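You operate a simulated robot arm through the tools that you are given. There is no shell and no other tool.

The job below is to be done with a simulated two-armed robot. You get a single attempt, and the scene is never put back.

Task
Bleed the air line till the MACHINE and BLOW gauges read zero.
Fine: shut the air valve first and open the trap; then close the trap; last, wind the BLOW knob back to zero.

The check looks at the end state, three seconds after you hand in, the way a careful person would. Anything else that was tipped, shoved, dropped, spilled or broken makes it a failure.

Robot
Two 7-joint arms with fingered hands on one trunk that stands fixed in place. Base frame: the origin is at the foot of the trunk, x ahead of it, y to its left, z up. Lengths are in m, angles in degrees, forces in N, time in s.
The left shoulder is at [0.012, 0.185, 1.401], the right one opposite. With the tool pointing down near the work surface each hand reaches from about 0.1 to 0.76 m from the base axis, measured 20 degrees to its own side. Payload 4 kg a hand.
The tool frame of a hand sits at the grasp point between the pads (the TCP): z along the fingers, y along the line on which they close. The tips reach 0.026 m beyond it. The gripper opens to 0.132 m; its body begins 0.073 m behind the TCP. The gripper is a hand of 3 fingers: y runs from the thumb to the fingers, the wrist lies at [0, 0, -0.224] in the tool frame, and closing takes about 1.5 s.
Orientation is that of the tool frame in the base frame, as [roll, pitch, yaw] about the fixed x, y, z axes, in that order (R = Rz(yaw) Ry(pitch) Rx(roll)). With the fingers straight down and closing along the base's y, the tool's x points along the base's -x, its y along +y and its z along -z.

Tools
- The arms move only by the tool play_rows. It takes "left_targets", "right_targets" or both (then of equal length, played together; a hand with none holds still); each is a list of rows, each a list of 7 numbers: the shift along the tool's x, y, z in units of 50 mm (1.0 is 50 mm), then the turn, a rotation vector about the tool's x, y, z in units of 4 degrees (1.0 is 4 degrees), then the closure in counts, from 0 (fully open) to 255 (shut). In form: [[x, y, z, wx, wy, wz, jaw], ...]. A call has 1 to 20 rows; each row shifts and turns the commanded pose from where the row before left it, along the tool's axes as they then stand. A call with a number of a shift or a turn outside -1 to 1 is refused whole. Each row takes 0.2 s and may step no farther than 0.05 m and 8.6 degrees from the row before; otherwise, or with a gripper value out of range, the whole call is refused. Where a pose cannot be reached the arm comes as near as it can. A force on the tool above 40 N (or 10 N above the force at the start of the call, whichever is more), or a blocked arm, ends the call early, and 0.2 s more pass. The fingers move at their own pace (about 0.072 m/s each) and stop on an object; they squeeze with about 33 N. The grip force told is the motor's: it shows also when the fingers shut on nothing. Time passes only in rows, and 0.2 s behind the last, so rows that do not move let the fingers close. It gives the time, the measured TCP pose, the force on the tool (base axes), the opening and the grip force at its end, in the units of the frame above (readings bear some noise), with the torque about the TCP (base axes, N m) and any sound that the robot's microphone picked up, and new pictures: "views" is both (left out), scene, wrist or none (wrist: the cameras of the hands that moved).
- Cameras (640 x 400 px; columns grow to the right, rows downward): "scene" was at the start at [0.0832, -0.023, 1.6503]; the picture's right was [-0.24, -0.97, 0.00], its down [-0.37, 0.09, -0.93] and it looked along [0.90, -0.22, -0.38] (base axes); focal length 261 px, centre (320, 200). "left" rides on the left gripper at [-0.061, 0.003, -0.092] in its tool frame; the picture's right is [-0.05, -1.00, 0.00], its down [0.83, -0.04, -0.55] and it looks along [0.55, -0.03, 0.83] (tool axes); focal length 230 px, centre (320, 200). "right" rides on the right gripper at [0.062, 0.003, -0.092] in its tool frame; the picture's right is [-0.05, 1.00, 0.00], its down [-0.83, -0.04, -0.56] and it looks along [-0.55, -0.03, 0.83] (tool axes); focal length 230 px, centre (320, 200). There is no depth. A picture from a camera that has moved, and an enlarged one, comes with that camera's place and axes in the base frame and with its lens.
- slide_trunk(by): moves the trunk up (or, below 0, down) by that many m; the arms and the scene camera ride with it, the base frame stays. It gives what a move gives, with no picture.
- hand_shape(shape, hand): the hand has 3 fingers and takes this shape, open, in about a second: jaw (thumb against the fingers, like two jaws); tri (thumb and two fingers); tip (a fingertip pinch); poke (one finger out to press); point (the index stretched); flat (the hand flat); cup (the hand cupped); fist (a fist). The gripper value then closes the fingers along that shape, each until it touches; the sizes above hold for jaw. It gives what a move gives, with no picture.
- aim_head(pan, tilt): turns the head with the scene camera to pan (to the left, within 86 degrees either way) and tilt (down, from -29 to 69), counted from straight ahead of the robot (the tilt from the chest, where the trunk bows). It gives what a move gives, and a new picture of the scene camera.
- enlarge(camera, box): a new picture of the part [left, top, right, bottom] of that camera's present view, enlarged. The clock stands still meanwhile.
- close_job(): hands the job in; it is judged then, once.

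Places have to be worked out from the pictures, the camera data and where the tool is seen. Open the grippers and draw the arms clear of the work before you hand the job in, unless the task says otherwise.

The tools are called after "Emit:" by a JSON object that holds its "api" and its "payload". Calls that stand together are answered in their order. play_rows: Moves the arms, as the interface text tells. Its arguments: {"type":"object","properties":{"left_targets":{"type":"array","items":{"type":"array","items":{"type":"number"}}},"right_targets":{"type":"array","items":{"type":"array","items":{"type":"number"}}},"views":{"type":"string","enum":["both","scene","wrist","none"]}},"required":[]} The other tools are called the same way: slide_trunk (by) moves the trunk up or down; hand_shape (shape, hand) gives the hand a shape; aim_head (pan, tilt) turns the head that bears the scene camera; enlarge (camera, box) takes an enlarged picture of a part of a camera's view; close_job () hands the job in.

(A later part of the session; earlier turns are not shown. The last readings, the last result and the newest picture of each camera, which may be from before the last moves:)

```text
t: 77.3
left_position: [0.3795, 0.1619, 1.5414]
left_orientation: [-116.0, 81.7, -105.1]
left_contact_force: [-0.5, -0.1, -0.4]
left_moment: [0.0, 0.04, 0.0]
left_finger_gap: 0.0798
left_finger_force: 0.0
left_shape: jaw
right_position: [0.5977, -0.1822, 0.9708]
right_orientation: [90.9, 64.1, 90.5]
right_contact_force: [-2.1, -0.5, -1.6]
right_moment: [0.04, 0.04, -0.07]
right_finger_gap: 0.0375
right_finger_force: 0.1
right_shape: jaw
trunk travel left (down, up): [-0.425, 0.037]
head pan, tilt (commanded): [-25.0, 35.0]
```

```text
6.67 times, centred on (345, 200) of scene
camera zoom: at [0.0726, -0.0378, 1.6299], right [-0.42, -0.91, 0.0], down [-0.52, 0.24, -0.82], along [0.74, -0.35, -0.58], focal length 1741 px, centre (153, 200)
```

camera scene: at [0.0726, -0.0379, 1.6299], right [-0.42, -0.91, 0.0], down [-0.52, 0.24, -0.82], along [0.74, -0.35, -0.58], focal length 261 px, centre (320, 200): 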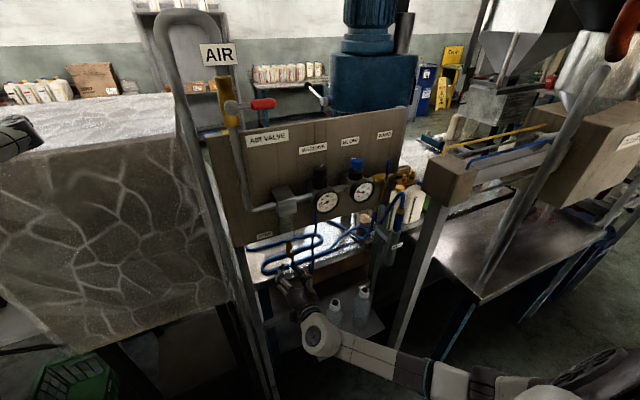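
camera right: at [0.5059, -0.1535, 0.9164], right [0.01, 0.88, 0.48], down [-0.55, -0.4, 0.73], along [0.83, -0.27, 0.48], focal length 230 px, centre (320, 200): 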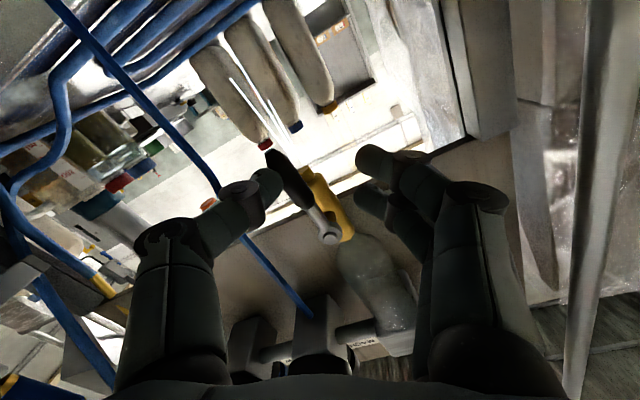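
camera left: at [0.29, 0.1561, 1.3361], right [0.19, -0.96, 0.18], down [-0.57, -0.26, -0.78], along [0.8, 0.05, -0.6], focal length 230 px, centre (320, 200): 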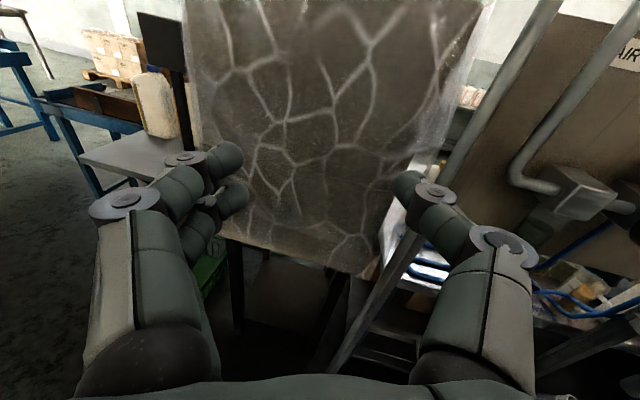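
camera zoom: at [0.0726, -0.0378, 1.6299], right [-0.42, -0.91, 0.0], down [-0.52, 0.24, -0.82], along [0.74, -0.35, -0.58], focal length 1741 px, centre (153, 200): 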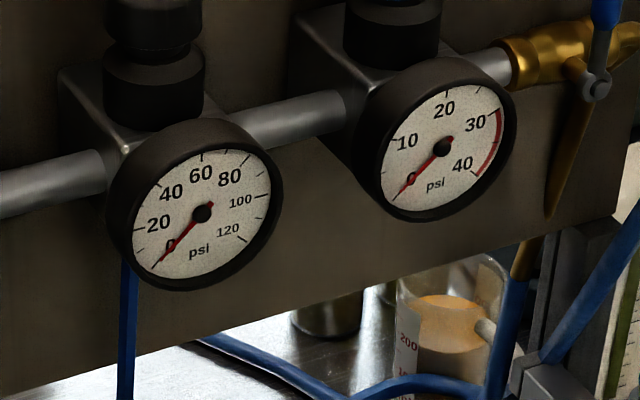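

Both needles now rest on their zero marks. I wait 2 s more to be sure, then reverse 16° to centre the lever and tighten the cage before closing the trap.

Emit:
{"api": "play_rows", "payload": {"right_targets": [[0, 0, 0, 0, 0, 0, 185], [0, 0, 0, 0, 0, 0, 185], [0, 0, 0, 0, 0, 0, 185], [0, 0, 0, 0, 0, 0, 185], [0, 0, 0, 0, 0, 0, 185], [0, 0, 0, 0, 0, 0, 185], [0, 0, 0, 0, 0, 0, 185], [0, 0, 0, 0, 0, 0, 185], [0, 0, 0, 0, 0, 0, 185], [0, 0, 0, 0, 0, 0, 185], [-0.0024, -0.0698, 0, 0, 0, -1, 185], [-0.0024, -0.0698, 0, 0, 0, -1, 185], [-0.0024, -0.0698, 0, 0, 0, -1, 185], [-0.0024, -0.0698, 0, 0, 0, -1, 185], [0, 0, 0, 0, 0, 0, 210], [0, 0, 0, 0, 0, 0, 210], [0, 0, 0, 0, 0, 0, 210]], "views": "wrist"}}

Emit:
{"api": "enlarge", "payload": {"camera": "scene", "box": [300, 170, 390, 230]}}

```text
t: 80.9
left_position: [0.3796, 0.1608, 1.5415]
left_orientation: [-116.0, 81.8, -104.9]
left_contact_force: [0.5, 0.3, -0.4]
left_moment: [0.0, 0.02, -0.01]
left_finger_gap: 0.0802
left_finger_force: 0.0
left_shape: jaw
right_position: [0.5971, -0.1969, 0.9674]
right_orientation: [92.4, 80.1, 91.9]
right_contact_force: [-0.5, 0.1, -0.6]
right_moment: [0.02, 0.0, -0.04]
right_finger_gap: 0.0234
right_finger_force: 0.0
right_shape: jaw
trunk travel left (down, up): [-0.425, 0.037]
head pan, tilt (commanded): [-25.0, 35.0]
camera right: at [0.506, -0.1833, 0.9065], right [0.01, 0.97, 0.22], down [-0.55, -0.18, 0.81], along [0.83, -0.13, 0.54], focal length 230 px, centre (320, 200)
```

right: 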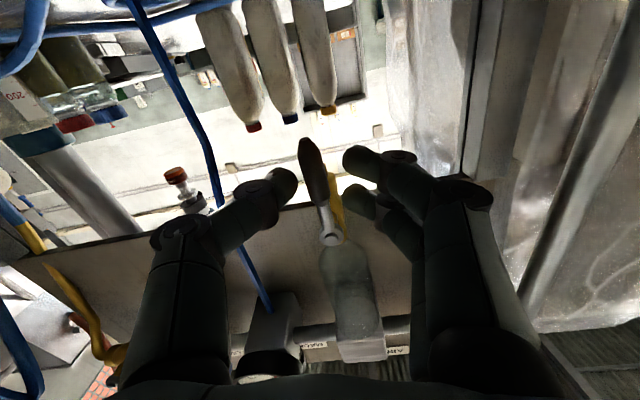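

```text
6.67 times, centred on (345, 200) of scene
camera zoom: at [0.0728, -0.0377, 1.6299], right [-0.42, -0.91, 0.0], down [-0.52, 0.24, -0.82], along [0.74, -0.35, -0.58], focal length 1741 px, centre (153, 200)
```

zoom: 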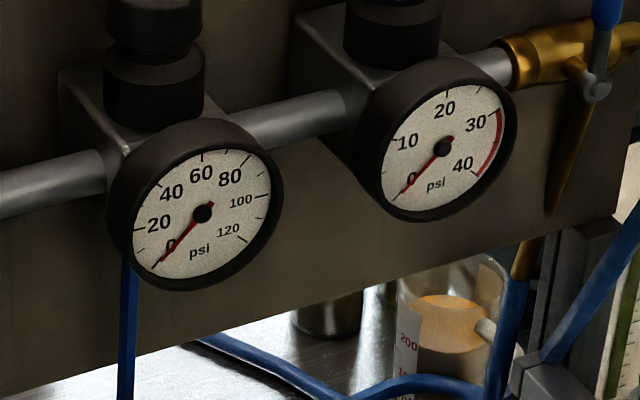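

Both gauges read zero and the lever is centred in the cage. Now I close the trap: swing the lever back up along the arc, 80° first.

Emit:
{"api": "play_rows", "payload": {"right_targets": [[-0.0024, -0.0698, 0, 0, 0, -1, 210], [-0.0024, -0.0698, 0, 0, 0, -1, 210], [-0.0024, -0.0698, 0, 0, 0, -1, 210], [-0.0024, -0.0698, 0, 0, 0, -1, 210], [-0.0024, -0.0698, 0, 0, 0, -1, 210], [-0.0024, -0.0698, 0, 0, 0, -1, 210], [-0.0024, -0.0698, 0, 0, 0, -1, 210], [-0.0024, -0.0698, 0, 0, 0, -1, 210], [-0.0024, -0.0698, 0, 0, 0, -1, 210], [-0.0024, -0.0698, 0, 0, 0, -1, 210], [-0.0024, -0.0698, 0, 0, 0, -1, 210], [-0.0024, -0.0698, 0, 0, 0, -1, 210], [-0.0024, -0.0698, 0, 0, 0, -1, 210], [-0.0024, -0.0698, 0, 0, 0, -1, 210], [-0.0024, -0.0698, 0, 0, 0, -1, 210], [-0.0024, -0.0698, 0, 0, 0, -1, 210], [-0.0024, -0.0698, 0, 0, 0, -1, 210], [-0.0024, -0.0698, 0, 0, 0, -1, 210], [-0.0024, -0.0698, 0, 0, 0, -1, 210], [-0.0024, -0.0698, 0, 0, 0, -1, 210]], "views": "wrist"}}

```text
t: 85.1
left_position: [0.3788, 0.1602, 1.5419]
left_orientation: [-115.9, 81.6, -105.0]
left_contact_force: [0.5, -0.7, 0.3]
left_moment: [-0.05, 0.01, -0.02]
left_finger_gap: 0.0803
left_finger_force: 0.3
left_shape: jaw
right_position: [0.5979, -0.2513, 0.9986]
right_orientation: [-90.5, 19.8, -90.5]
right_contact_force: [-1.0, 1.4, -1.1]
right_moment: [0.0, 0.04, 0.02]
right_finger_gap: 0.024
right_finger_force: 0.0
right_shape: jaw
trunk travel left (down, up): [-0.425, 0.037]
head pan, tilt (commanded): [-25.0, 35.0]
camera right: at [0.5055, -0.3087, 0.9746], right [0.0, 0.39, -0.92], down [-0.55, 0.77, 0.33], along [0.84, 0.51, 0.21], focal length 230 px, centre (320, 200)
```

right: 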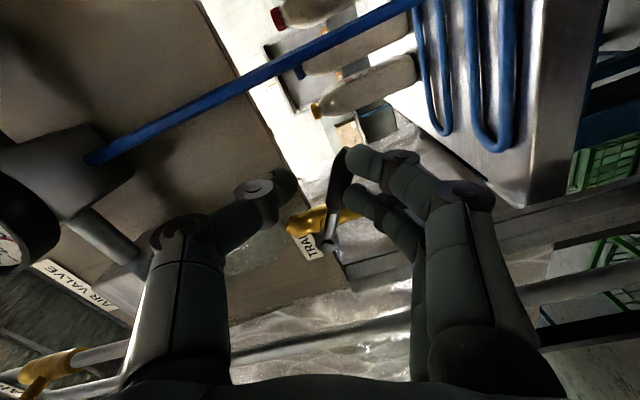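

The fingers are carrying the lever up from below; it lags a little. I continue 28° until the closed stop gives a force.

Emit:
{"api": "play_rows", "payload": {"right_targets": [[-0.0024, -0.0698, 0, 0, 0, -1, 210], [-0.0024, -0.0698, 0, 0, 0, -1, 210], [-0.0024, -0.0698, 0, 0, 0, -1, 210], [-0.0024, -0.0698, 0, 0, 0, -1, 210], [-0.0024, -0.0698, 0, 0, 0, -1, 210], [-0.0024, -0.0698, 0, 0, 0, -1, 210], [-0.0024, -0.0698, 0, 0, 0, -1, 210]], "views": "wrist"}}

```text
t: 86.7
left_position: [0.38, 0.1609, 1.5406]
left_orientation: [-116.1, 81.7, -104.9]
left_contact_force: [0.2, -0.5, 0.1]
left_moment: [-0.02, -0.02, 0.0]
left_finger_gap: 0.0799
left_finger_force: 0.0
left_shape: jaw
right_position: [0.5965, -0.2539, 1.0225]
right_orientation: [-90.4, -8.3, -90.2]
right_contact_force: [-0.5, 0.4, -1.5]
right_moment: [0.02, 0.05, 0.0]
right_finger_gap: 0.0241
right_finger_force: 0.2
right_shape: jaw
trunk travel left (down, up): [-0.425, 0.037]
head pan, tilt (commanded): [-25.0, 35.0]
camera right: at [0.5057, -0.3159, 1.0281], right [-0.01, -0.09, -1.0], down [-0.55, 0.83, -0.07], along [0.83, 0.55, -0.06], focal length 230 px, centre (320, 200)
```

right: 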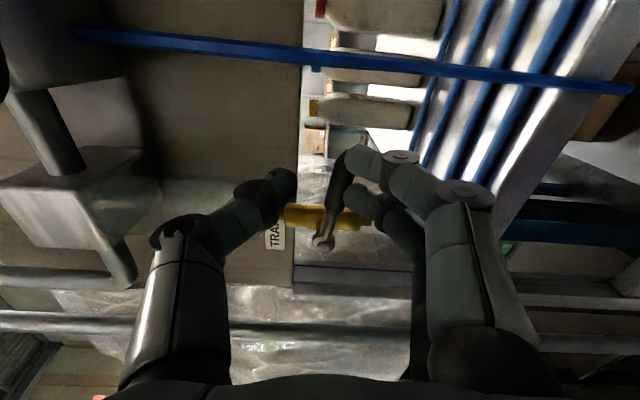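

The lever is about 11° short of horizontal. I continue up 16° more.

Emit:
{"api": "play_rows", "payload": {"right_targets": [[-0.0024, -0.0698, 0, 0, 0, -1, 210], [-0.0024, -0.0698, 0, 0, 0, -1, 210], [-0.0024, -0.0698, 0, 0, 0, -1, 210], [-0.0024, -0.0698, 0, 0, 0, -1, 210]], "views": "wrist"}}

```text
t: 87.7
left_position: [0.3794, 0.1607, 1.5412]
left_orientation: [-115.9, 81.7, -105.0]
left_contact_force: [0.0, -0.1, 0.3]
left_moment: [-0.01, 0.01, 0.01]
left_finger_gap: 0.0801
left_finger_force: 0.1
left_shape: jaw
right_position: [0.5965, -0.2505, 1.035]
right_orientation: [-90.6, -24.3, -90.1]
right_contact_force: [-3.9, -0.3, -7.3]
right_moment: [0.05, 0.27, -0.05]
right_finger_gap: 0.0259
right_finger_force: 0.1
right_shape: jaw
trunk travel left (down, up): [-0.425, 0.037]
head pan, tilt (commanded): [-25.0, 35.0]
camera right: at [0.5057, -0.3081, 1.0572], right [-0.01, -0.36, -0.93], down [-0.55, 0.78, -0.3], along [0.83, 0.51, -0.21], focal length 230 px, centre (320, 200)
```

right: 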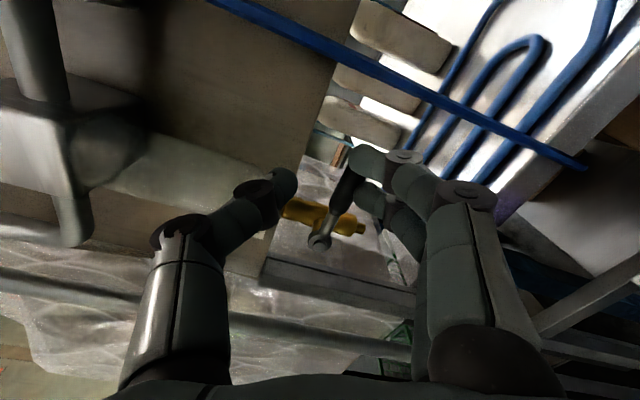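

The stop is felt (7 N) and the lever is horizontal again. One more small push to seat it, then I back off to centre and open the cage.

Emit:
{"api": "play_rows", "payload": {"right_targets": [[-0.0024, -0.0698, 0, 0, 0, -1, 210]], "views": "none"}}

Emit:
{"api": "play_rows", "payload": {"right_targets": [[-0.0024, 0.0698, 0, 0, 0, 1, 210], [-0.0024, 0.0698, 0, 0, 0, 1, 210], [-0.0024, 0.0698, 0, 0, 0, 1, 210], [-0.0024, 0.0698, 0, 0, 0, 1, 190], [0, 0, 0, 0, 0, 0, 160], [0, 0, 0, 0, 0, 0, 140], [0, 0, 0, 0, 0, 0, 140], [0, 0, 0, 0, 0, 0, 140]], "views": "wrist"}}

```text
t: 88.1
left_position: [0.3791, 0.1613, 1.5407]
left_orientation: [-116.1, 81.7, -105.0]
left_contact_force: [0.3, -0.2, 0.5]
left_moment: [0.0, 0.01, -0.03]
left_finger_gap: 0.08
left_finger_force: 0.1
left_shape: jaw
right_position: [0.5972, -0.2474, 1.0383]
right_orientation: [-90.6, -28.2, -89.9]
right_contact_force: [-5.2, 3.6, -8.3]
right_moment: [0.19, 0.42, 0.02]
right_finger_gap: 0.0266
right_finger_force: 0.2
right_shape: jaw
trunk travel left (down, up): [-0.425, 0.037]
head pan, tilt (commanded): [-25.0, 35.0]
```

```text
t: 89.9
left_position: [0.379, 0.1603, 1.5422]
left_orientation: [-116.0, 81.7, -105.0]
left_contact_force: [0.1, 0.3, -0.8]
left_moment: [-0.05, 0.0, 0.01]
left_finger_gap: 0.0799
left_finger_force: 0.0
left_shape: jaw
right_position: [0.5966, -0.2536, 1.0269]
right_orientation: [-90.4, -12.0, -90.3]
right_contact_force: [-0.1, -0.5, 0.0]
right_moment: [0.0, 0.04, -0.03]
right_finger_gap: 0.0589
right_finger_force: 0.0
right_shape: jaw
trunk travel left (down, up): [-0.425, 0.037]
head pan, tilt (commanded): [-25.0, 35.0]
camera right: at [0.5054, -0.3147, 1.036], right [-0.01, -0.16, -0.99], down [-0.55, 0.82, -0.13], along [0.83, 0.54, -0.09], focal length 230 px, centre (320, 200)
```

right: 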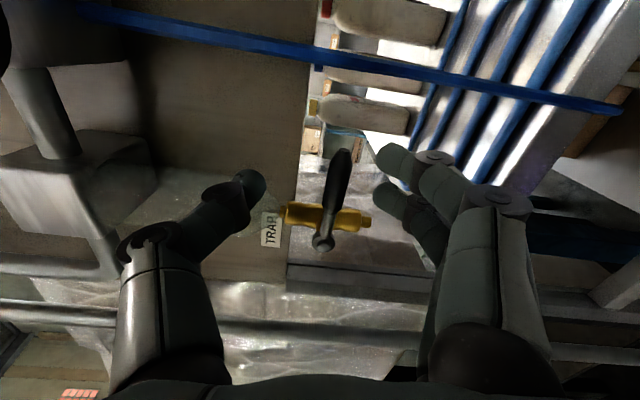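

The lever stands square to the drain outlet again (closed) and the hand is free of it. I withdraw straight back, then rise and unroll in front of the panel at x ≈ 0.51.

Emit:
{"api": "play_rows", "payload": {"right_targets": [[0, 0, -0.6, 0, 0, 0, 140], [0, 0, -0.6, 0, 0, 0, 140], [0, 0, -0.5, 0, 0, 0, 140]], "views": "both"}}

Emit:
{"api": "enlarge", "payload": {"camera": "scene", "box": [270, 170, 400, 270]}}

```text
t: 90.7
left_position: [0.3788, 0.1615, 1.5416]
left_orientation: [-115.9, 81.7, -105.0]
left_contact_force: [0.0, 0.3, -0.7]
left_moment: [0.02, -0.01, 0.02]
left_finger_gap: 0.08
left_finger_force: 0.1
left_shape: jaw
right_position: [0.5124, -0.2536, 1.0288]
right_orientation: [-90.4, -12.2, -90.2]
right_contact_force: [1.0, 0.8, -0.3]
right_moment: [0.01, -0.02, 0.01]
right_finger_gap: 0.0591
right_finger_force: 0.0
right_shape: jaw
trunk travel left (down, up): [-0.425, 0.037]
head pan, tilt (commanded): [-25.0, 35.0]
camera scene: at [0.0724, -0.0377, 1.6299], right [-0.42, -0.91, 0.0], down [-0.52, 0.24, -0.82], along [0.74, -0.35, -0.58], focal length 261 px, centre (320, 200)
camera right: at [0.4206, -0.3145, 1.0372], right [-0.01, -0.16, -0.99], down [-0.55, 0.82, -0.13], along [0.83, 0.54, -0.09], focal length 230 px, centre (320, 200)
```

scene: 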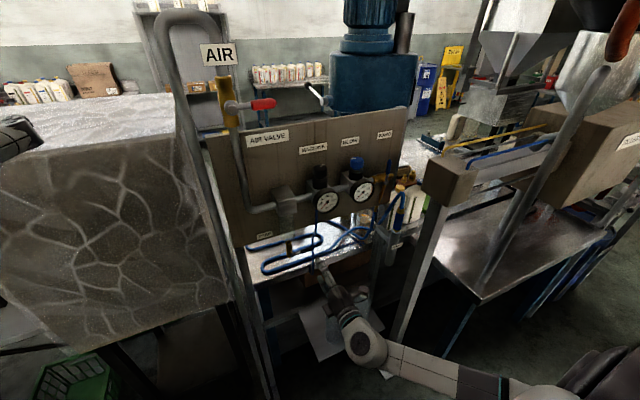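
right: 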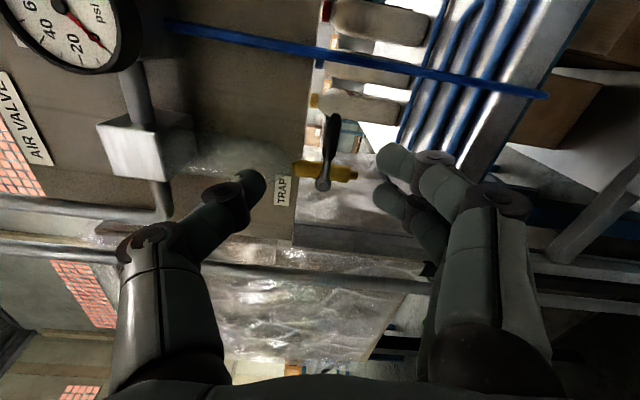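

```text
4.00 times, centred on (335, 220) of scene
camera zoom: at [0.0724, -0.0377, 1.6299], right [-0.42, -0.91, 0.0], down [-0.52, 0.24, -0.82], along [0.74, -0.35, -0.58], focal length 1045 px, centre (260, 120)
```

zoom: 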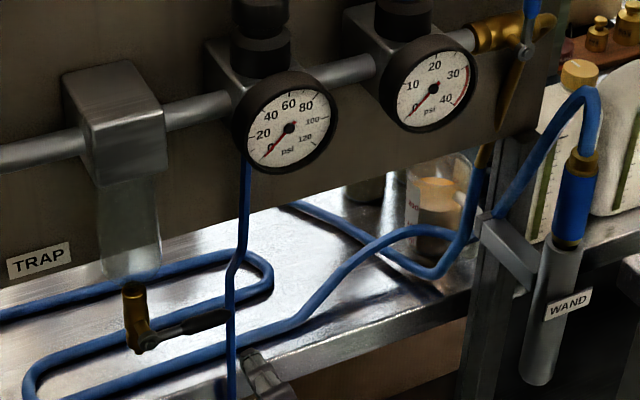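

The trap lever is horizontal, the bowl is empty and both gauges sit at zero. Now I raise and unroll the right hand for the BLOW knob.

Emit:
{"api": "play_rows", "payload": {"right_targets": [[0.195, -0.265, 0, 0, 0, 1, 140], [0.176, -0.278, 0, 0, 0, 1, 140], [0.157, -0.29, 0, 0, 0, 1, 140], [0.136, -0.3, 0, 0, 0, 1, 140], [0.115, -0.309, 0, 0, 0, 1, 140], [0.093, -0.316, 0, 0, 0, 1, 140], [0.071, -0.322, 0, 0, 0, 1, 140], [0.048, -0.326, 0, 0, 0, 1, 140], [0.025, -0.329, 0, 0, 0, 1, 140], [0.002, -0.329, 0, 0, 0, 1, 140], [-0.021, -0.329, 0, 0, 0, 1, 140], [-0.044, -0.326, 0, 0, 0, 1, 140], [-0.066, -0.323, 0, 0, 0, 1, 140]], "views": "scene"}}

```text
t: 93.5
left_position: [0.3793, 0.1598, 1.5416]
left_orientation: [-115.9, 81.7, -105.0]
left_contact_force: [0.3, -0.5, 0.5]
left_moment: [0.0, 0.01, -0.03]
left_finger_gap: 0.0801
left_finger_force: 0.1
left_shape: jaw
right_position: [0.5126, -0.3408, 1.222]
right_orientation: [-90.6, 39.9, -90.7]
right_contact_force: [0.6, 0.2, -0.3]
right_moment: [0.0, 0.01, 0.0]
right_finger_gap: 0.059
right_finger_force: 0.1
right_shape: jaw
trunk travel left (down, up): [-0.425, 0.037]
head pan, tilt (commanded): [-25.0, 35.0]
camera scene: at [0.0726, -0.0379, 1.6299], right [-0.42, -0.91, 0.0], down [-0.52, 0.24, -0.82], along [0.74, -0.35, -0.58], focal length 261 px, centre (320, 200)
```

scene: 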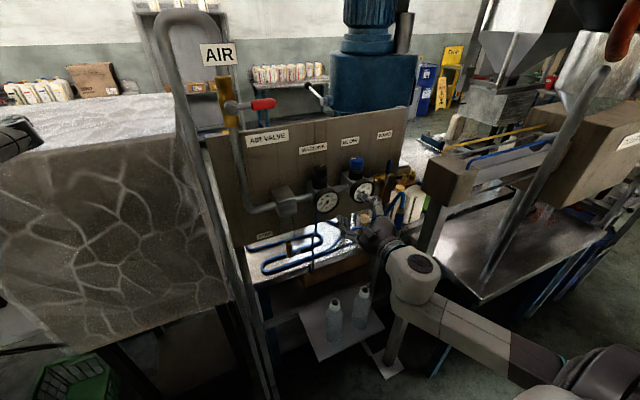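

Going well. I continue to rise and unroll to level with y ≈ −0.43, z ≈ 1.42.

Emit:
{"api": "play_rows", "payload": {"right_targets": [[-0.089, -0.317, 0, 0, 0, 1, 140], [-0.111, -0.311, 0, 0, 0, 1, 140], [-0.132, -0.302, 0, 0, 0, 1, 140], [-0.152, -0.292, 0, 0, 0, 1, 140], [-0.173, -0.281, 0, 0, 0, 1, 140], [-0.192, -0.268, 0, 0, 0, 1, 140], [-0.21, -0.253, 0, 0, 0, 1, 140], [-0.227, -0.239, 0, 0, 0, 1, 140], [-0.243, -0.222, 0, 0, 0, 1, 140], [-0.258, -0.205, 0, 0, 0, 1, 140], [-0.272, -0.186, 0, 0, 0, 1, 140], [-0.285, -0.167, 0, 0, 0, 1, 140], [-0.295, -0.147, 0, 0, 0, 0.5, 140]], "views": "both"}}

```text
t: 96.3
left_position: [0.3793, 0.1606, 1.5421]
left_orientation: [-116.0, 81.7, -104.9]
left_contact_force: [0.4, -0.2, -0.7]
left_moment: [-0.02, 0.02, 0.02]
left_finger_gap: 0.0801
left_finger_force: 0.0
left_shape: jaw
right_position: [0.5131, -0.4296, 1.4168]
right_orientation: [-168.3, 89.6, -168.6]
right_contact_force: [0.0, 0.2, -0.7]
right_moment: [0.03, -0.02, -0.03]
right_finger_gap: 0.0593
right_finger_force: 0.0
right_shape: jaw
trunk travel left (down, up): [-0.425, 0.037]
head pan, tilt (commanded): [-25.0, 35.0]
camera scene: at [0.0728, -0.0378, 1.6299], right [-0.42, -0.91, 0.0], down [-0.52, 0.24, -0.82], along [0.74, -0.35, -0.58], focal length 261 px, centre (320, 200)
camera right: at [0.4217, -0.4274, 1.3549], right [0.01, 1.0, 0.05], down [-0.55, -0.04, 0.83], along [0.84, -0.03, 0.55], focal length 230 px, centre (320, 200)
```

scene: 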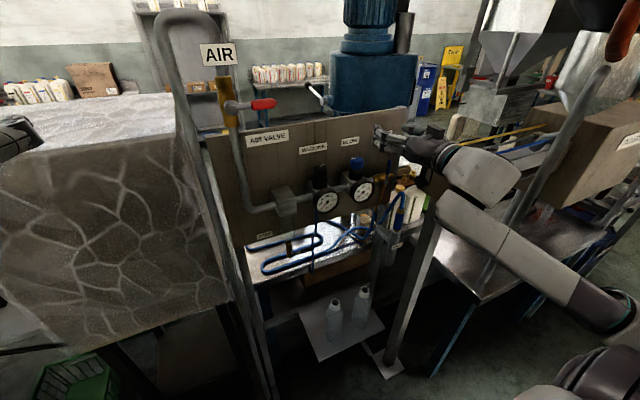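
right: 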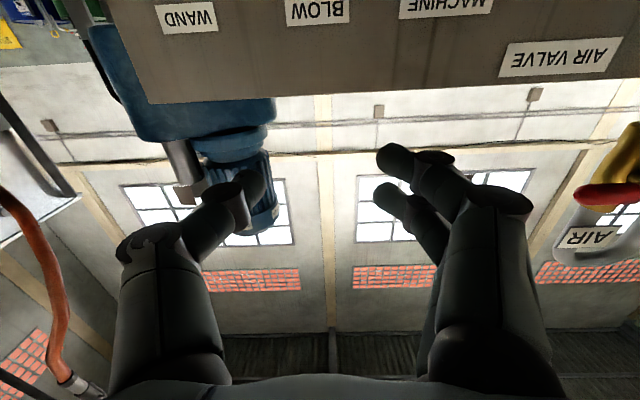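

Level and clear above the knobs. Now I pitch the hand 45° down and yaw it −30°, so the fingers can take the BLOW knob from the front and above without meeting the panel.

Emit:
{"api": "play_rows", "payload": {"right_targets": [[0, 0, 0, 0, 1, 0, 120], [0, 0, 0, 0, 1, 0, 120], [0, 0, 0, 0, 1, 0, 120], [0, 0, 0, 0, 1, 0, 120], [0, 0, 0, 0, 1, 0, 120], [0, 0, 0, 0, 1, 0, 120], [0, 0, 0, 0, 1, 0, 120], [0, 0, 0, 0, 1, 0, 120], [0, 0, 0, 0, 1, 0, 120], [0, 0, 0, 0, 1, 0, 120], [0, 0, 0, 0, 1, 0, 120], [0, 0, 0, 0, 0.25, 0, 120], [0, 0, 0, 1, 0, 1, 120], [0, 0, 0, 1, 0, 1, 120], [0, 0, 0, 1, 0, 1, 120], [0, 0, 0, 1, 0, 1, 120], [0, 0, 0, 1, 0, 1, 120], [0, 0, 0, 0.3, 0, 0.3, 120]], "views": "both"}}

```text
t: 100.1
left_position: [0.3776, 0.1612, 1.5422]
left_orientation: [-116.0, 81.7, -104.9]
left_contact_force: [-0.7, 0.4, 0.0]
left_moment: [0.02, 0.04, -0.02]
left_finger_gap: 0.0801
left_finger_force: 0.0
left_shape: jaw
right_position: [0.5138, -0.4297, 1.4171]
right_orientation: [-179.6, 44.7, 149.9]
right_contact_force: [-0.8, 0.1, -1.0]
right_moment: [-0.01, -0.04, -0.02]
right_finger_gap: 0.0694
right_finger_force: 0.0
right_shape: jaw
trunk travel left (down, up): [-0.425, 0.037]
head pan, tilt (commanded): [-25.0, 35.0]
camera scene: at [0.0728, -0.0378, 1.6299], right [-0.42, -0.91, 0.0], down [-0.52, 0.24, -0.82], along [0.74, -0.35, -0.58], focal length 261 px, centre (320, 200)
camera right: at [0.4231, -0.3725, 1.4384], right [0.54, 0.84, 0.03], down [0.15, -0.13, 0.98], along [0.83, -0.52, -0.2], focal length 230 px, centre (320, 200)
```

scene: 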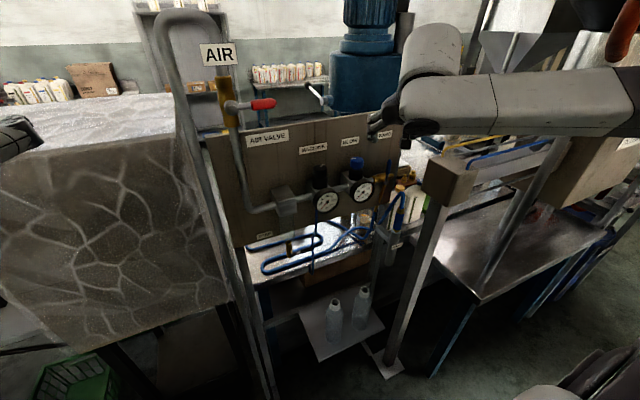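
right: 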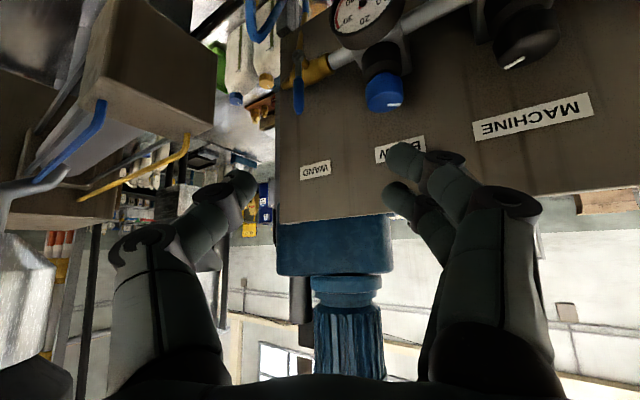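

The knob shows at (0.655, −0.431, 1.275), matching my estimate, and the hand is at 45° down, yaw −30°. I move to a pre-grasp point about 8 cm back along the tool axis.

Emit:
{"api": "play_rows", "payload": {"right_targets": [[0.068, 0.447, 0.654, 0, 0, 0, 110], [0.068, 0.447, 0.654, 0, 0, 0, 110], [0.068, 0.447, 0.654, 0, 0, 0, 110]], "views": "both"}}

```text
t: 100.9
left_position: [0.3793, 0.1615, 1.5409]
left_orientation: [-116.4, 81.7, -105.4]
left_contact_force: [0.4, 0.8, 0.9]
left_moment: [0.0, 0.0, 0.0]
left_finger_gap: 0.0801
left_finger_force: 0.1
left_shape: jaw
right_position: [0.6012, -0.4022, 1.3408]
right_orientation: [-179.6, 44.7, 149.9]
right_contact_force: [-0.3, -0.1, 0.0]
right_moment: [-0.01, 0.01, -0.01]
right_finger_gap: 0.0744
right_finger_force: 0.0
right_shape: jaw
trunk travel left (down, up): [-0.425, 0.037]
head pan, tilt (commanded): [-25.0, 35.0]
camera scene: at [0.0742, -0.0376, 1.6298], right [-0.42, -0.91, 0.0], down [-0.52, 0.24, -0.82], along [0.74, -0.35, -0.58], focal length 261 px, centre (320, 200)
camera right: at [0.51, -0.3453, 1.3622], right [0.54, 0.84, 0.03], down [0.15, -0.13, 0.98], along [0.83, -0.52, -0.2], focal length 230 px, centre (320, 200)
```

scene: 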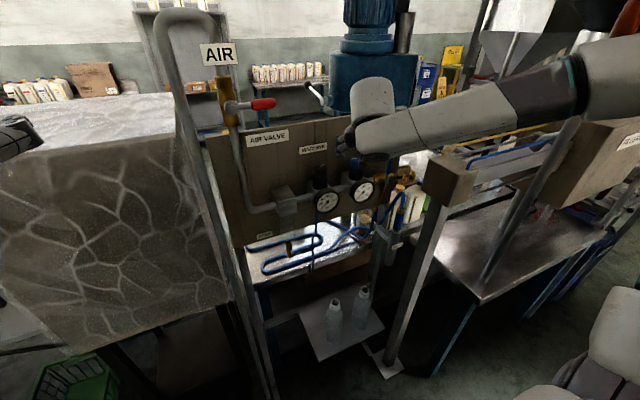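
right: 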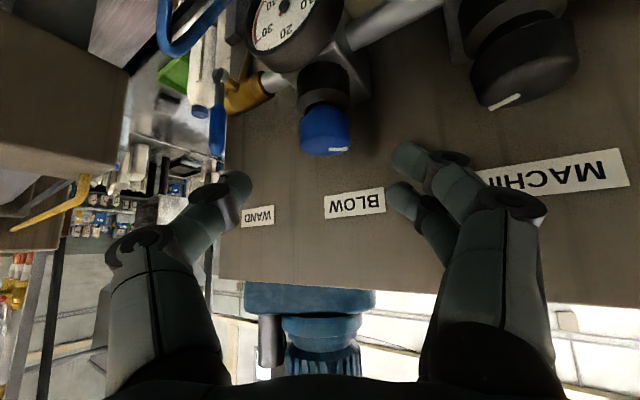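

The knob lies centred between thumb and fingers. I enlarge it to record the pointer's present angle.

Emit:
{"api": "enlarge", "payload": {"camera": "right", "box": [260, 60, 400, 170]}}

Emit:
{"api": "enlarge", "payload": {"camera": "scene", "box": [300, 130, 400, 210]}}

```text
3.64 times, centred on (330, 115) of right
camera zoom: at [0.51, -0.3453, 1.3622], right [0.54, 0.84, 0.03], down [0.15, -0.13, 0.98], along [0.83, -0.52, -0.2], focal length 837 px, centre (284, 509)
```

zoom: 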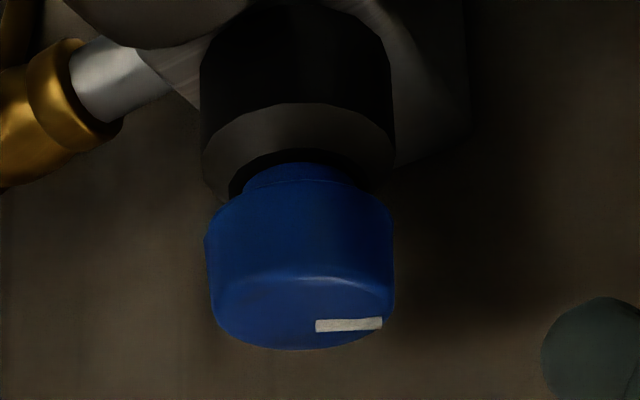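

```text
5.00 times, centred on (350, 170) of scene
camera zoom: at [0.0742, -0.0376, 1.6298], right [-0.42, -0.91, 0.0], down [-0.52, 0.24, -0.82], along [0.74, -0.35, -0.58], focal length 1306 px, centre (170, 350)
```

zoom: 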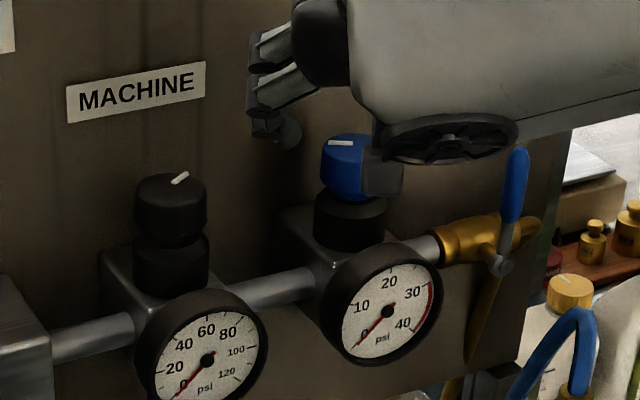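

The pointer now lies at about 60° left of straight ahead; the knob has a free gap below it. I advance 84 mm along the tool axis to straddle the knob.

Emit:
{"api": "play_rows", "payload": {"right_targets": [[0, 0, 0.6, 0, 0, 0, 110], [0, 0, 0.6, 0, 0, 0, 110], [0, 0, 0.48, 0, 0, 0, 110]], "views": "wrist"}}

```text
t: 101.7
left_position: [0.3799, 0.1605, 1.5418]
left_orientation: [-116.1, 81.8, -105.3]
left_contact_force: [-0.5, 0.0, 0.3]
left_moment: [0.0, 0.01, -0.03]
left_finger_gap: 0.0802
left_finger_force: 0.1
left_shape: jaw
right_position: [0.65, -0.4334, 1.2814]
right_orientation: [-179.6, 44.7, 150.0]
right_contact_force: [-0.2, -0.5, -1.4]
right_moment: [0.01, 0.01, -0.04]
right_finger_gap: 0.0745
right_finger_force: 0.0
right_shape: jaw
trunk travel left (down, up): [-0.425, 0.037]
head pan, tilt (commanded): [-25.0, 35.0]
camera right: at [0.5598, -0.3768, 1.3021], right [0.54, 0.84, 0.03], down [0.15, -0.13, 0.98], along [0.83, -0.52, -0.2], focal length 230 px, centre (320, 200)
```

right: 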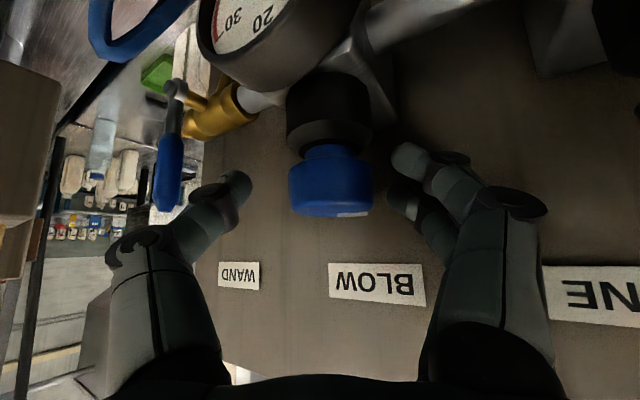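

The knob sits squarely between thumb and fingers. I close the hand on it.

Emit:
{"api": "play_rows", "payload": {"right_targets": [[0, 0, 0, 0, 0, 0, 255], [0, 0, 0, 0, 0, 0, 255], [0, 0, 0, 0, 0, 0, 255], [0, 0, 0, 0, 0, 0, 255], [0, 0, 0, 0, 0, 0, 255], [0, 0, 0, 0, 0, 0, 255]], "views": "wrist"}}

```text
t: 103.1
left_position: [0.3812, 0.1607, 1.542]
left_orientation: [-116.3, 81.7, -105.3]
left_contact_force: [-0.8, 1.0, -0.1]
left_moment: [-0.03, 0.01, 0.0]
left_finger_gap: 0.0797
left_finger_force: 0.1
left_shape: jaw
right_position: [0.6509, -0.434, 1.2808]
right_orientation: [-179.5, 44.7, 149.9]
right_contact_force: [4.8, -2.0, -1.2]
right_moment: [-0.04, -0.01, 0.05]
right_finger_gap: 0.0278
right_finger_force: 33.0
right_shape: jaw
trunk travel left (down, up): [-0.425, 0.037]
head pan, tilt (commanded): [-25.0, 35.0]
camera right: at [0.5603, -0.3772, 1.302], right [0.54, 0.84, 0.03], down [0.15, -0.13, 0.98], along [0.83, -0.52, -0.2], focal length 230 px, centre (320, 200)
```

right: 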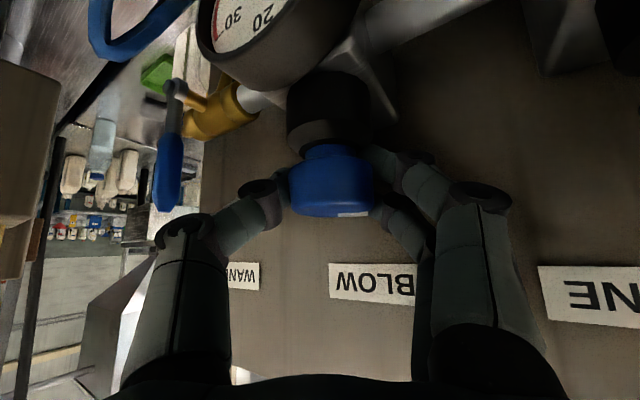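

The grip holds (33 N). I now turn the knob anticlockwise (seen from above) by rotating the hand about the vertical, 20° first.

Emit:
{"api": "play_rows", "payload": {"right_targets": [[0, 0, 0, -0.707, 0, -0.707, 255], [0, 0, 0, -0.707, 0, -0.707, 255], [0, 0, 0, -0.707, 0, -0.707, 255], [0, 0, 0, -0.707, 0, -0.707, 255], [0, 0, 0, -0.707, 0, -0.707, 255]], "views": "both"}}

Emit:
{"api": "enlarge", "payload": {"camera": "right", "box": [260, 120, 400, 230]}}

```text
t: 104.3
left_position: [0.3806, 0.1593, 1.5419]
left_orientation: [-116.5, 81.7, -105.6]
left_contact_force: [-0.8, 0.5, 0.8]
left_moment: [0.02, -0.02, 0.03]
left_finger_gap: 0.0797
left_finger_force: 0.1
left_shape: jaw
right_position: [0.6535, -0.4354, 1.2801]
right_orientation: [-179.7, 44.7, 169.9]
right_contact_force: [12.2, -8.7, 6.7]
right_moment: [-0.06, -0.31, -0.22]
right_finger_gap: 0.0266
right_finger_force: 33.1
right_shape: jaw
trunk travel left (down, up): [-0.425, 0.037]
head pan, tilt (commanded): [-25.0, 35.0]
camera scene: at [0.075, -0.0396, 1.6298], right [-0.42, -0.91, 0.0], down [-0.52, 0.24, -0.82], along [0.74, -0.35, -0.58], focal length 261 px, centre (320, 200)
camera right: at [0.5487, -0.4131, 1.3017], right [0.21, 0.98, 0.03], down [0.19, -0.07, 0.98], along [0.96, -0.2, -0.2], focal length 230 px, centre (320, 200)
```

scene: 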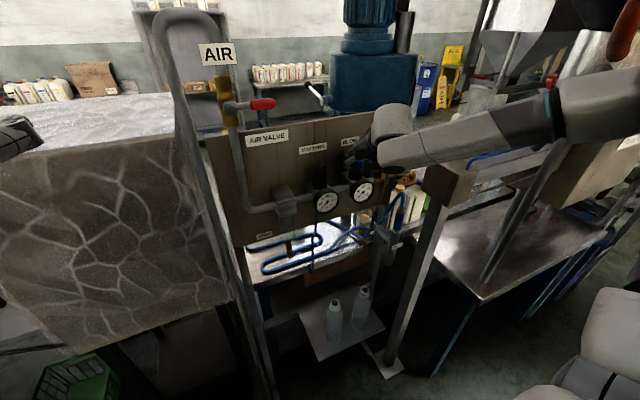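
right: 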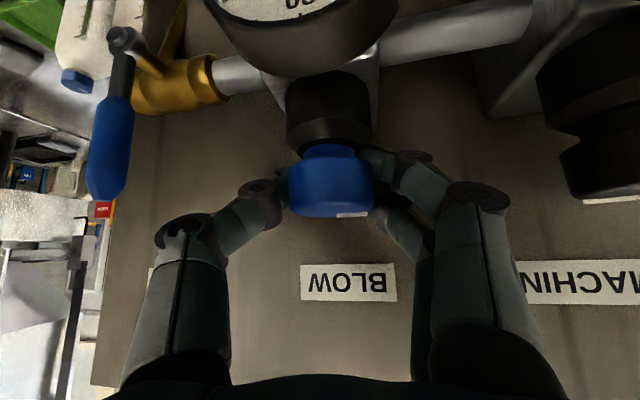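

```text
3.64 times, centred on (330, 175) of right
camera zoom: at [0.5487, -0.4131, 1.3017], right [0.21, 0.98, 0.03], down [0.19, -0.07, 0.98], along [0.96, -0.2, -0.2], focal length 837 px, centre (284, 291)
```

zoom: 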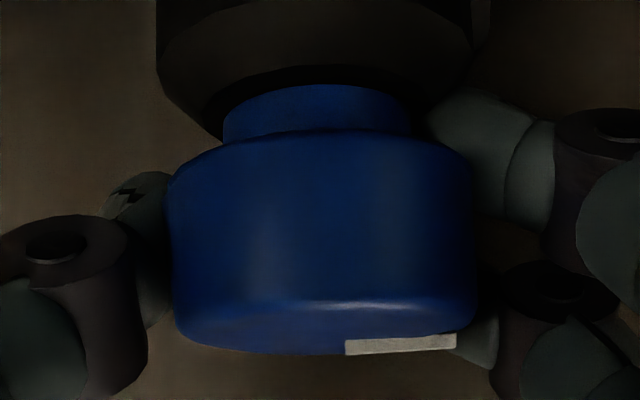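

The pointer stays fixed in the hand's view, so the knob turns with the hand without slipping. I ease the hand a few mm toward the knob axis and turn another 20°.

Emit:
{"api": "play_rows", "payload": {"right_targets": [[-0.08, -0.03, 0.03, -0.707, 0, -0.707, 255], [0, 0, 0, -0.707, 0, -0.707, 255], [0, 0, 0, -0.707, 0, -0.707, 255], [0, 0, 0, -0.707, 0, -0.707, 255], [0, 0, 0, -0.707, 0, -0.707, 255]], "views": "wrist"}}

Emit:
{"api": "enlarge", "payload": {"camera": "right", "box": [260, 120, 400, 230]}}

```text
t: 105.5
left_position: [0.3817, 0.1599, 1.5409]
left_orientation: [-116.7, 81.8, -105.7]
left_contact_force: [-0.3, 0.0, -1.0]
left_moment: [-0.05, -0.01, 0.0]
left_finger_gap: 0.0801
left_finger_force: 0.2
left_shape: jaw
right_position: [0.6569, -0.4357, 1.2812]
right_orientation: [179.9, 44.5, -170.1]
right_contact_force: [7.8, -1.5, -2.6]
right_moment: [-0.08, -0.15, -0.13]
right_finger_gap: 0.0262
right_finger_force: 33.0
right_shape: jaw
trunk travel left (down, up): [-0.425, 0.037]
head pan, tilt (commanded): [-25.0, 35.0]
camera right: at [0.5504, -0.4514, 1.3023], right [-0.13, 0.99, 0.04], down [0.21, -0.01, 0.98], along [0.97, 0.14, -0.21], focal length 230 px, centre (320, 200)
```

right: 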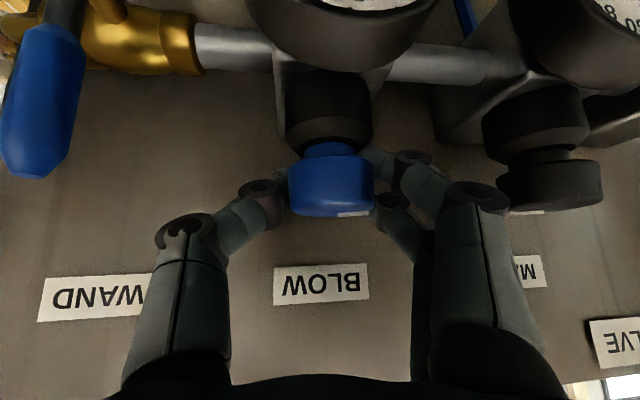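

```text
3.64 times, centred on (330, 175) of right
camera zoom: at [0.5504, -0.4514, 1.3023], right [-0.13, 0.99, 0.04], down [0.21, -0.01, 0.98], along [0.97, 0.14, -0.21], focal length 837 px, centre (284, 291)
```

zoom: 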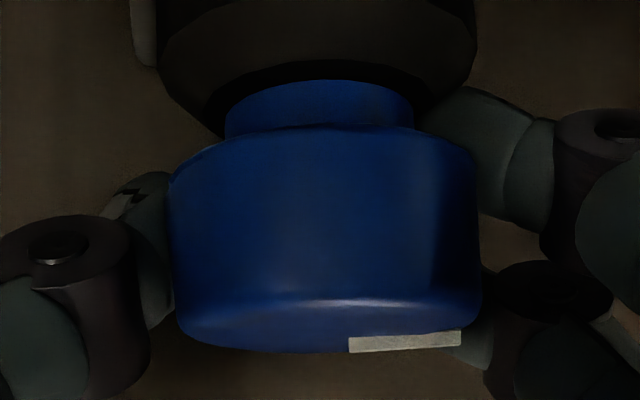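

Forty degrees so far and the knob follows with low force. I continue in smaller steps, watching the torque for the zero stop.

Emit:
{"api": "play_rows", "payload": {"right_targets": [[0, 0, 0, -0.707, 0, -0.707, 255], [0, 0, 0, -0.707, 0, -0.707, 255], [0, 0, 0, -0.707, 0, -0.707, 255]], "views": "wrist"}}

Emit:
{"api": "enlarge", "payload": {"camera": "right", "box": [260, 120, 400, 230]}}

```text
t: 106.3
left_position: [0.3828, 0.1603, 1.5408]
left_orientation: [-116.8, 81.7, -105.8]
left_contact_force: [0.5, -0.1, -0.4]
left_moment: [0.0, 0.02, 0.02]
left_finger_gap: 0.0799
left_finger_force: 0.1
left_shape: jaw
right_position: [0.6571, -0.4346, 1.28]
right_orientation: [179.8, 44.4, -158.3]
right_contact_force: [9.6, 2.1, -2.4]
right_moment: [-0.01, -0.16, -0.15]
right_finger_gap: 0.0265
right_finger_force: 33.2
right_shape: jaw
trunk travel left (down, up): [-0.425, 0.037]
head pan, tilt (commanded): [-25.0, 35.0]
camera right: at [0.557, -0.473, 1.3024], right [-0.34, 0.94, 0.04], down [0.21, 0.03, 0.98], along [0.92, 0.34, -0.2], focal length 230 px, centre (320, 200)
```

right: 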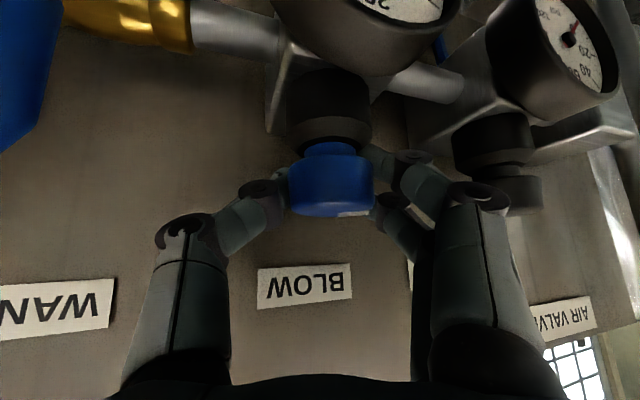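

```text
3.64 times, centred on (330, 175) of right
camera zoom: at [0.557, -0.473, 1.3024], right [-0.34, 0.94, 0.04], down [0.21, 0.03, 0.98], along [0.92, 0.34, -0.2], focal length 837 px, centre (284, 291)
```

zoom: 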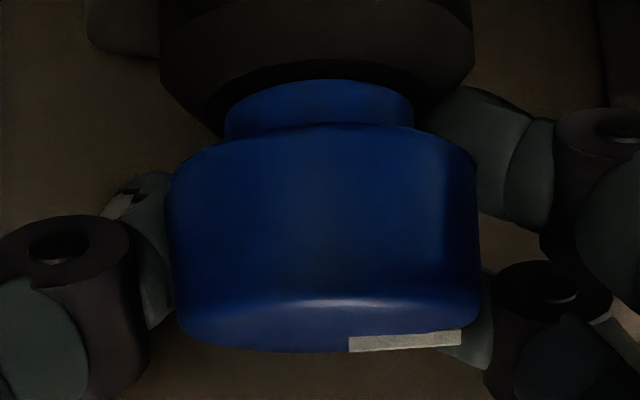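

52° turned and still following. I turn 12° more and check both pictures.

Emit:
{"api": "play_rows", "payload": {"right_targets": [[0, 0, 0, -0.707, 0, -0.707, 255], [0, 0, 0, -0.707, 0, -0.707, 255], [0, 0, 0, -0.707, 0, -0.707, 255]], "views": "both"}}

Emit:
{"api": "enlarge", "payload": {"camera": "right", "box": [260, 120, 400, 230]}}

```text
t: 107.1
left_position: [0.3837, 0.1611, 1.541]
left_orientation: [-117.0, 81.6, -106.0]
left_contact_force: [-0.2, -0.2, 0.3]
left_moment: [0.03, 0.01, 0.0]
left_finger_gap: 0.08
left_finger_force: 0.1
left_shape: jaw
right_position: [0.6593, -0.4335, 1.2804]
right_orientation: [179.8, 44.5, -146.3]
right_contact_force: [13.1, 5.0, -4.1]
right_moment: [-0.08, -0.28, -0.19]
right_finger_gap: 0.0258
right_finger_force: 33.5
right_shape: jaw
trunk travel left (down, up): [-0.425, 0.037]
head pan, tilt (commanded): [-25.0, 35.0]
camera scene: at [0.077, -0.0373, 1.6297], right [-0.42, -0.91, 0.0], down [-0.53, 0.24, -0.82], along [0.74, -0.35, -0.58], focal length 261 px, centre (320, 200)
camera right: at [0.5679, -0.4928, 1.3024], right [-0.52, 0.85, 0.04], down [0.19, 0.07, 0.98], along [0.83, 0.52, -0.21], focal length 230 px, centre (320, 200)
```

scene: 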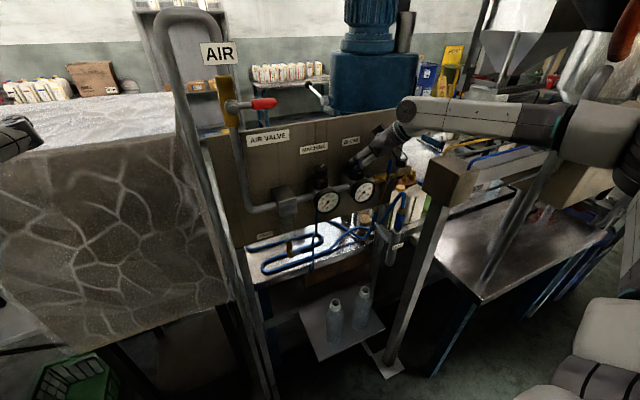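
right: 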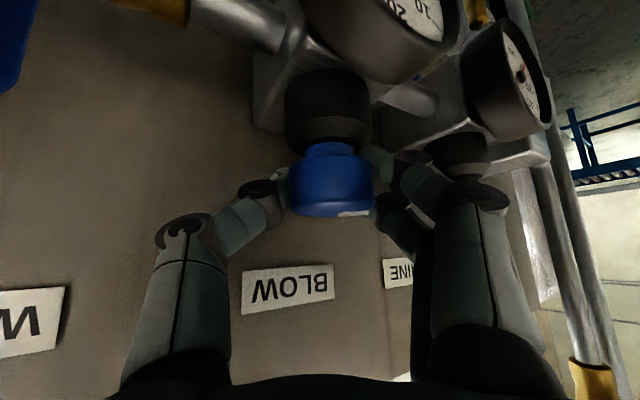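

```text
3.64 times, centred on (330, 175) of right
camera zoom: at [0.5679, -0.4928, 1.3024], right [-0.52, 0.85, 0.04], down [0.19, 0.07, 0.98], along [0.83, 0.52, -0.21], focal length 837 px, centre (284, 291)
```

zoom: 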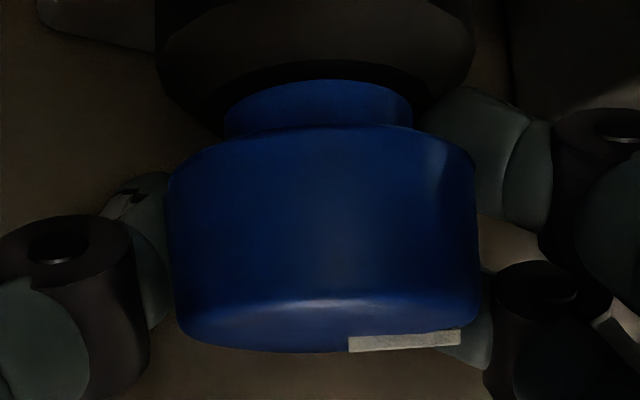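

64° turned, still following with no stop felt. I ease the hand toward the knob slightly and turn another 16°.

Emit:
{"api": "play_rows", "payload": {"right_targets": [[-0.045, -0.02, 0.07, -0.707, 0, -0.707, 255], [0, 0, 0, -0.707, 0, -0.707, 255], [0, 0, 0, -0.707, 0, -0.707, 255], [0, 0, 0, -0.707, 0, -0.707, 255]], "views": "both"}}

Emit:
{"api": "enlarge", "payload": {"camera": "right", "box": [260, 120, 400, 230]}}

```text
t: 108.1
left_position: [0.3812, 0.1615, 1.5421]
left_orientation: [-116.6, 81.5, -105.7]
left_contact_force: [0.3, 0.6, 0.4]
left_moment: [0.02, -0.01, 0.03]
left_finger_gap: 0.0803
left_finger_force: 0.1
left_shape: jaw
right_position: [0.6619, -0.4324, 1.2806]
right_orientation: [179.6, 44.6, -130.4]
right_contact_force: [6.8, 6.6, -6.5]
right_moment: [0.01, -0.17, -0.2]
right_finger_gap: 0.0255
right_finger_force: 32.8
right_shape: jaw
trunk travel left (down, up): [-0.425, 0.037]
head pan, tilt (commanded): [-25.0, 35.0]
camera scene: at [0.0754, -0.0363, 1.6298], right [-0.42, -0.91, 0.0], down [-0.53, 0.24, -0.82], along [0.74, -0.35, -0.58], focal length 261 px, centre (320, 200)
camera right: at [0.5904, -0.5146, 1.3021], right [-0.74, 0.67, 0.04], down [0.17, 0.12, 0.98], along [0.65, 0.73, -0.2], focal length 230 px, centre (320, 200)
```

scene: 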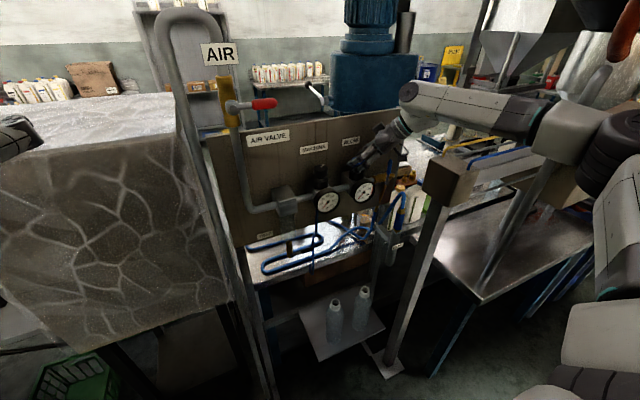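
right: 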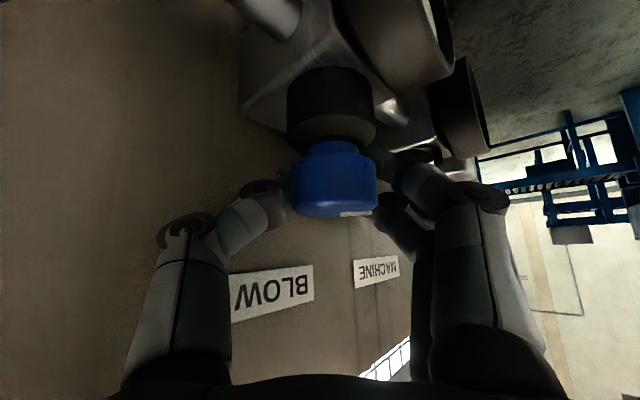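

```text
3.64 times, centred on (330, 175) of right
camera zoom: at [0.5904, -0.5146, 1.3021], right [-0.74, 0.67, 0.04], down [0.17, 0.12, 0.98], along [0.65, 0.73, -0.2], focal length 837 px, centre (284, 291)
```

zoom: 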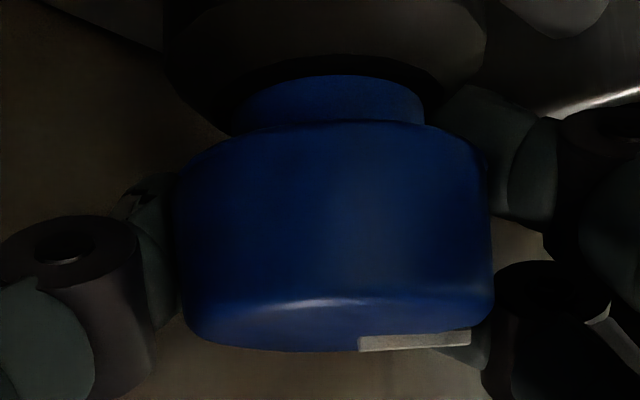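

80° turned, pointer now about 140° round, and no stop yet. The thumb is nearing the panel, so I release just enough, back off along the tool axis, and will regrip.

Emit:
{"api": "play_rows", "payload": {"right_targets": [[0, 0, 0, 0, 0, 0, 145], [0, 0, 0, 0, 0, 0, 145], [0, 0, 0, 0, 0, 0, 145], [0, 0, 0, 0, 0, 0, 145]], "views": "wrist"}}

```text
t: 109.1
left_position: [0.3788, 0.1608, 1.5415]
left_orientation: [-115.8, 81.7, -104.8]
left_contact_force: [0.1, 0.3, -0.4]
left_moment: [-0.01, -0.03, 0.03]
left_finger_gap: 0.0803
left_finger_force: 0.0
left_shape: jaw
right_position: [0.6591, -0.4354, 1.2809]
right_orientation: [179.7, 44.5, -130.6]
right_contact_force: [-2.0, -0.3, 0.3]
right_moment: [0.02, 0.02, -0.04]
right_finger_gap: 0.055
right_finger_force: 0.1
right_shape: jaw
trunk travel left (down, up): [-0.425, 0.037]
head pan, tilt (commanded): [-25.0, 35.0]
camera right: at [0.5872, -0.5169, 1.3028], right [-0.74, 0.67, 0.04], down [0.17, 0.12, 0.98], along [0.66, 0.73, -0.2], focal length 230 px, centre (320, 200)
```

right: 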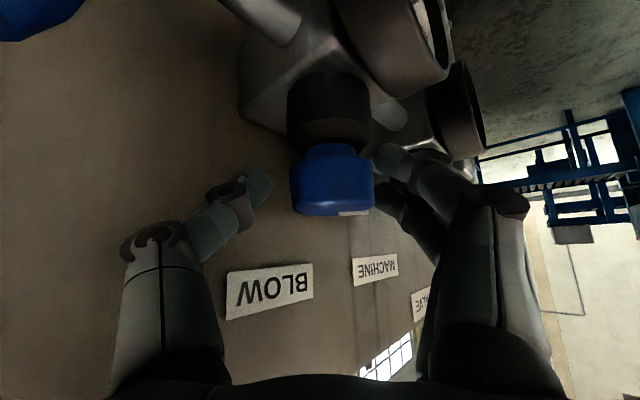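

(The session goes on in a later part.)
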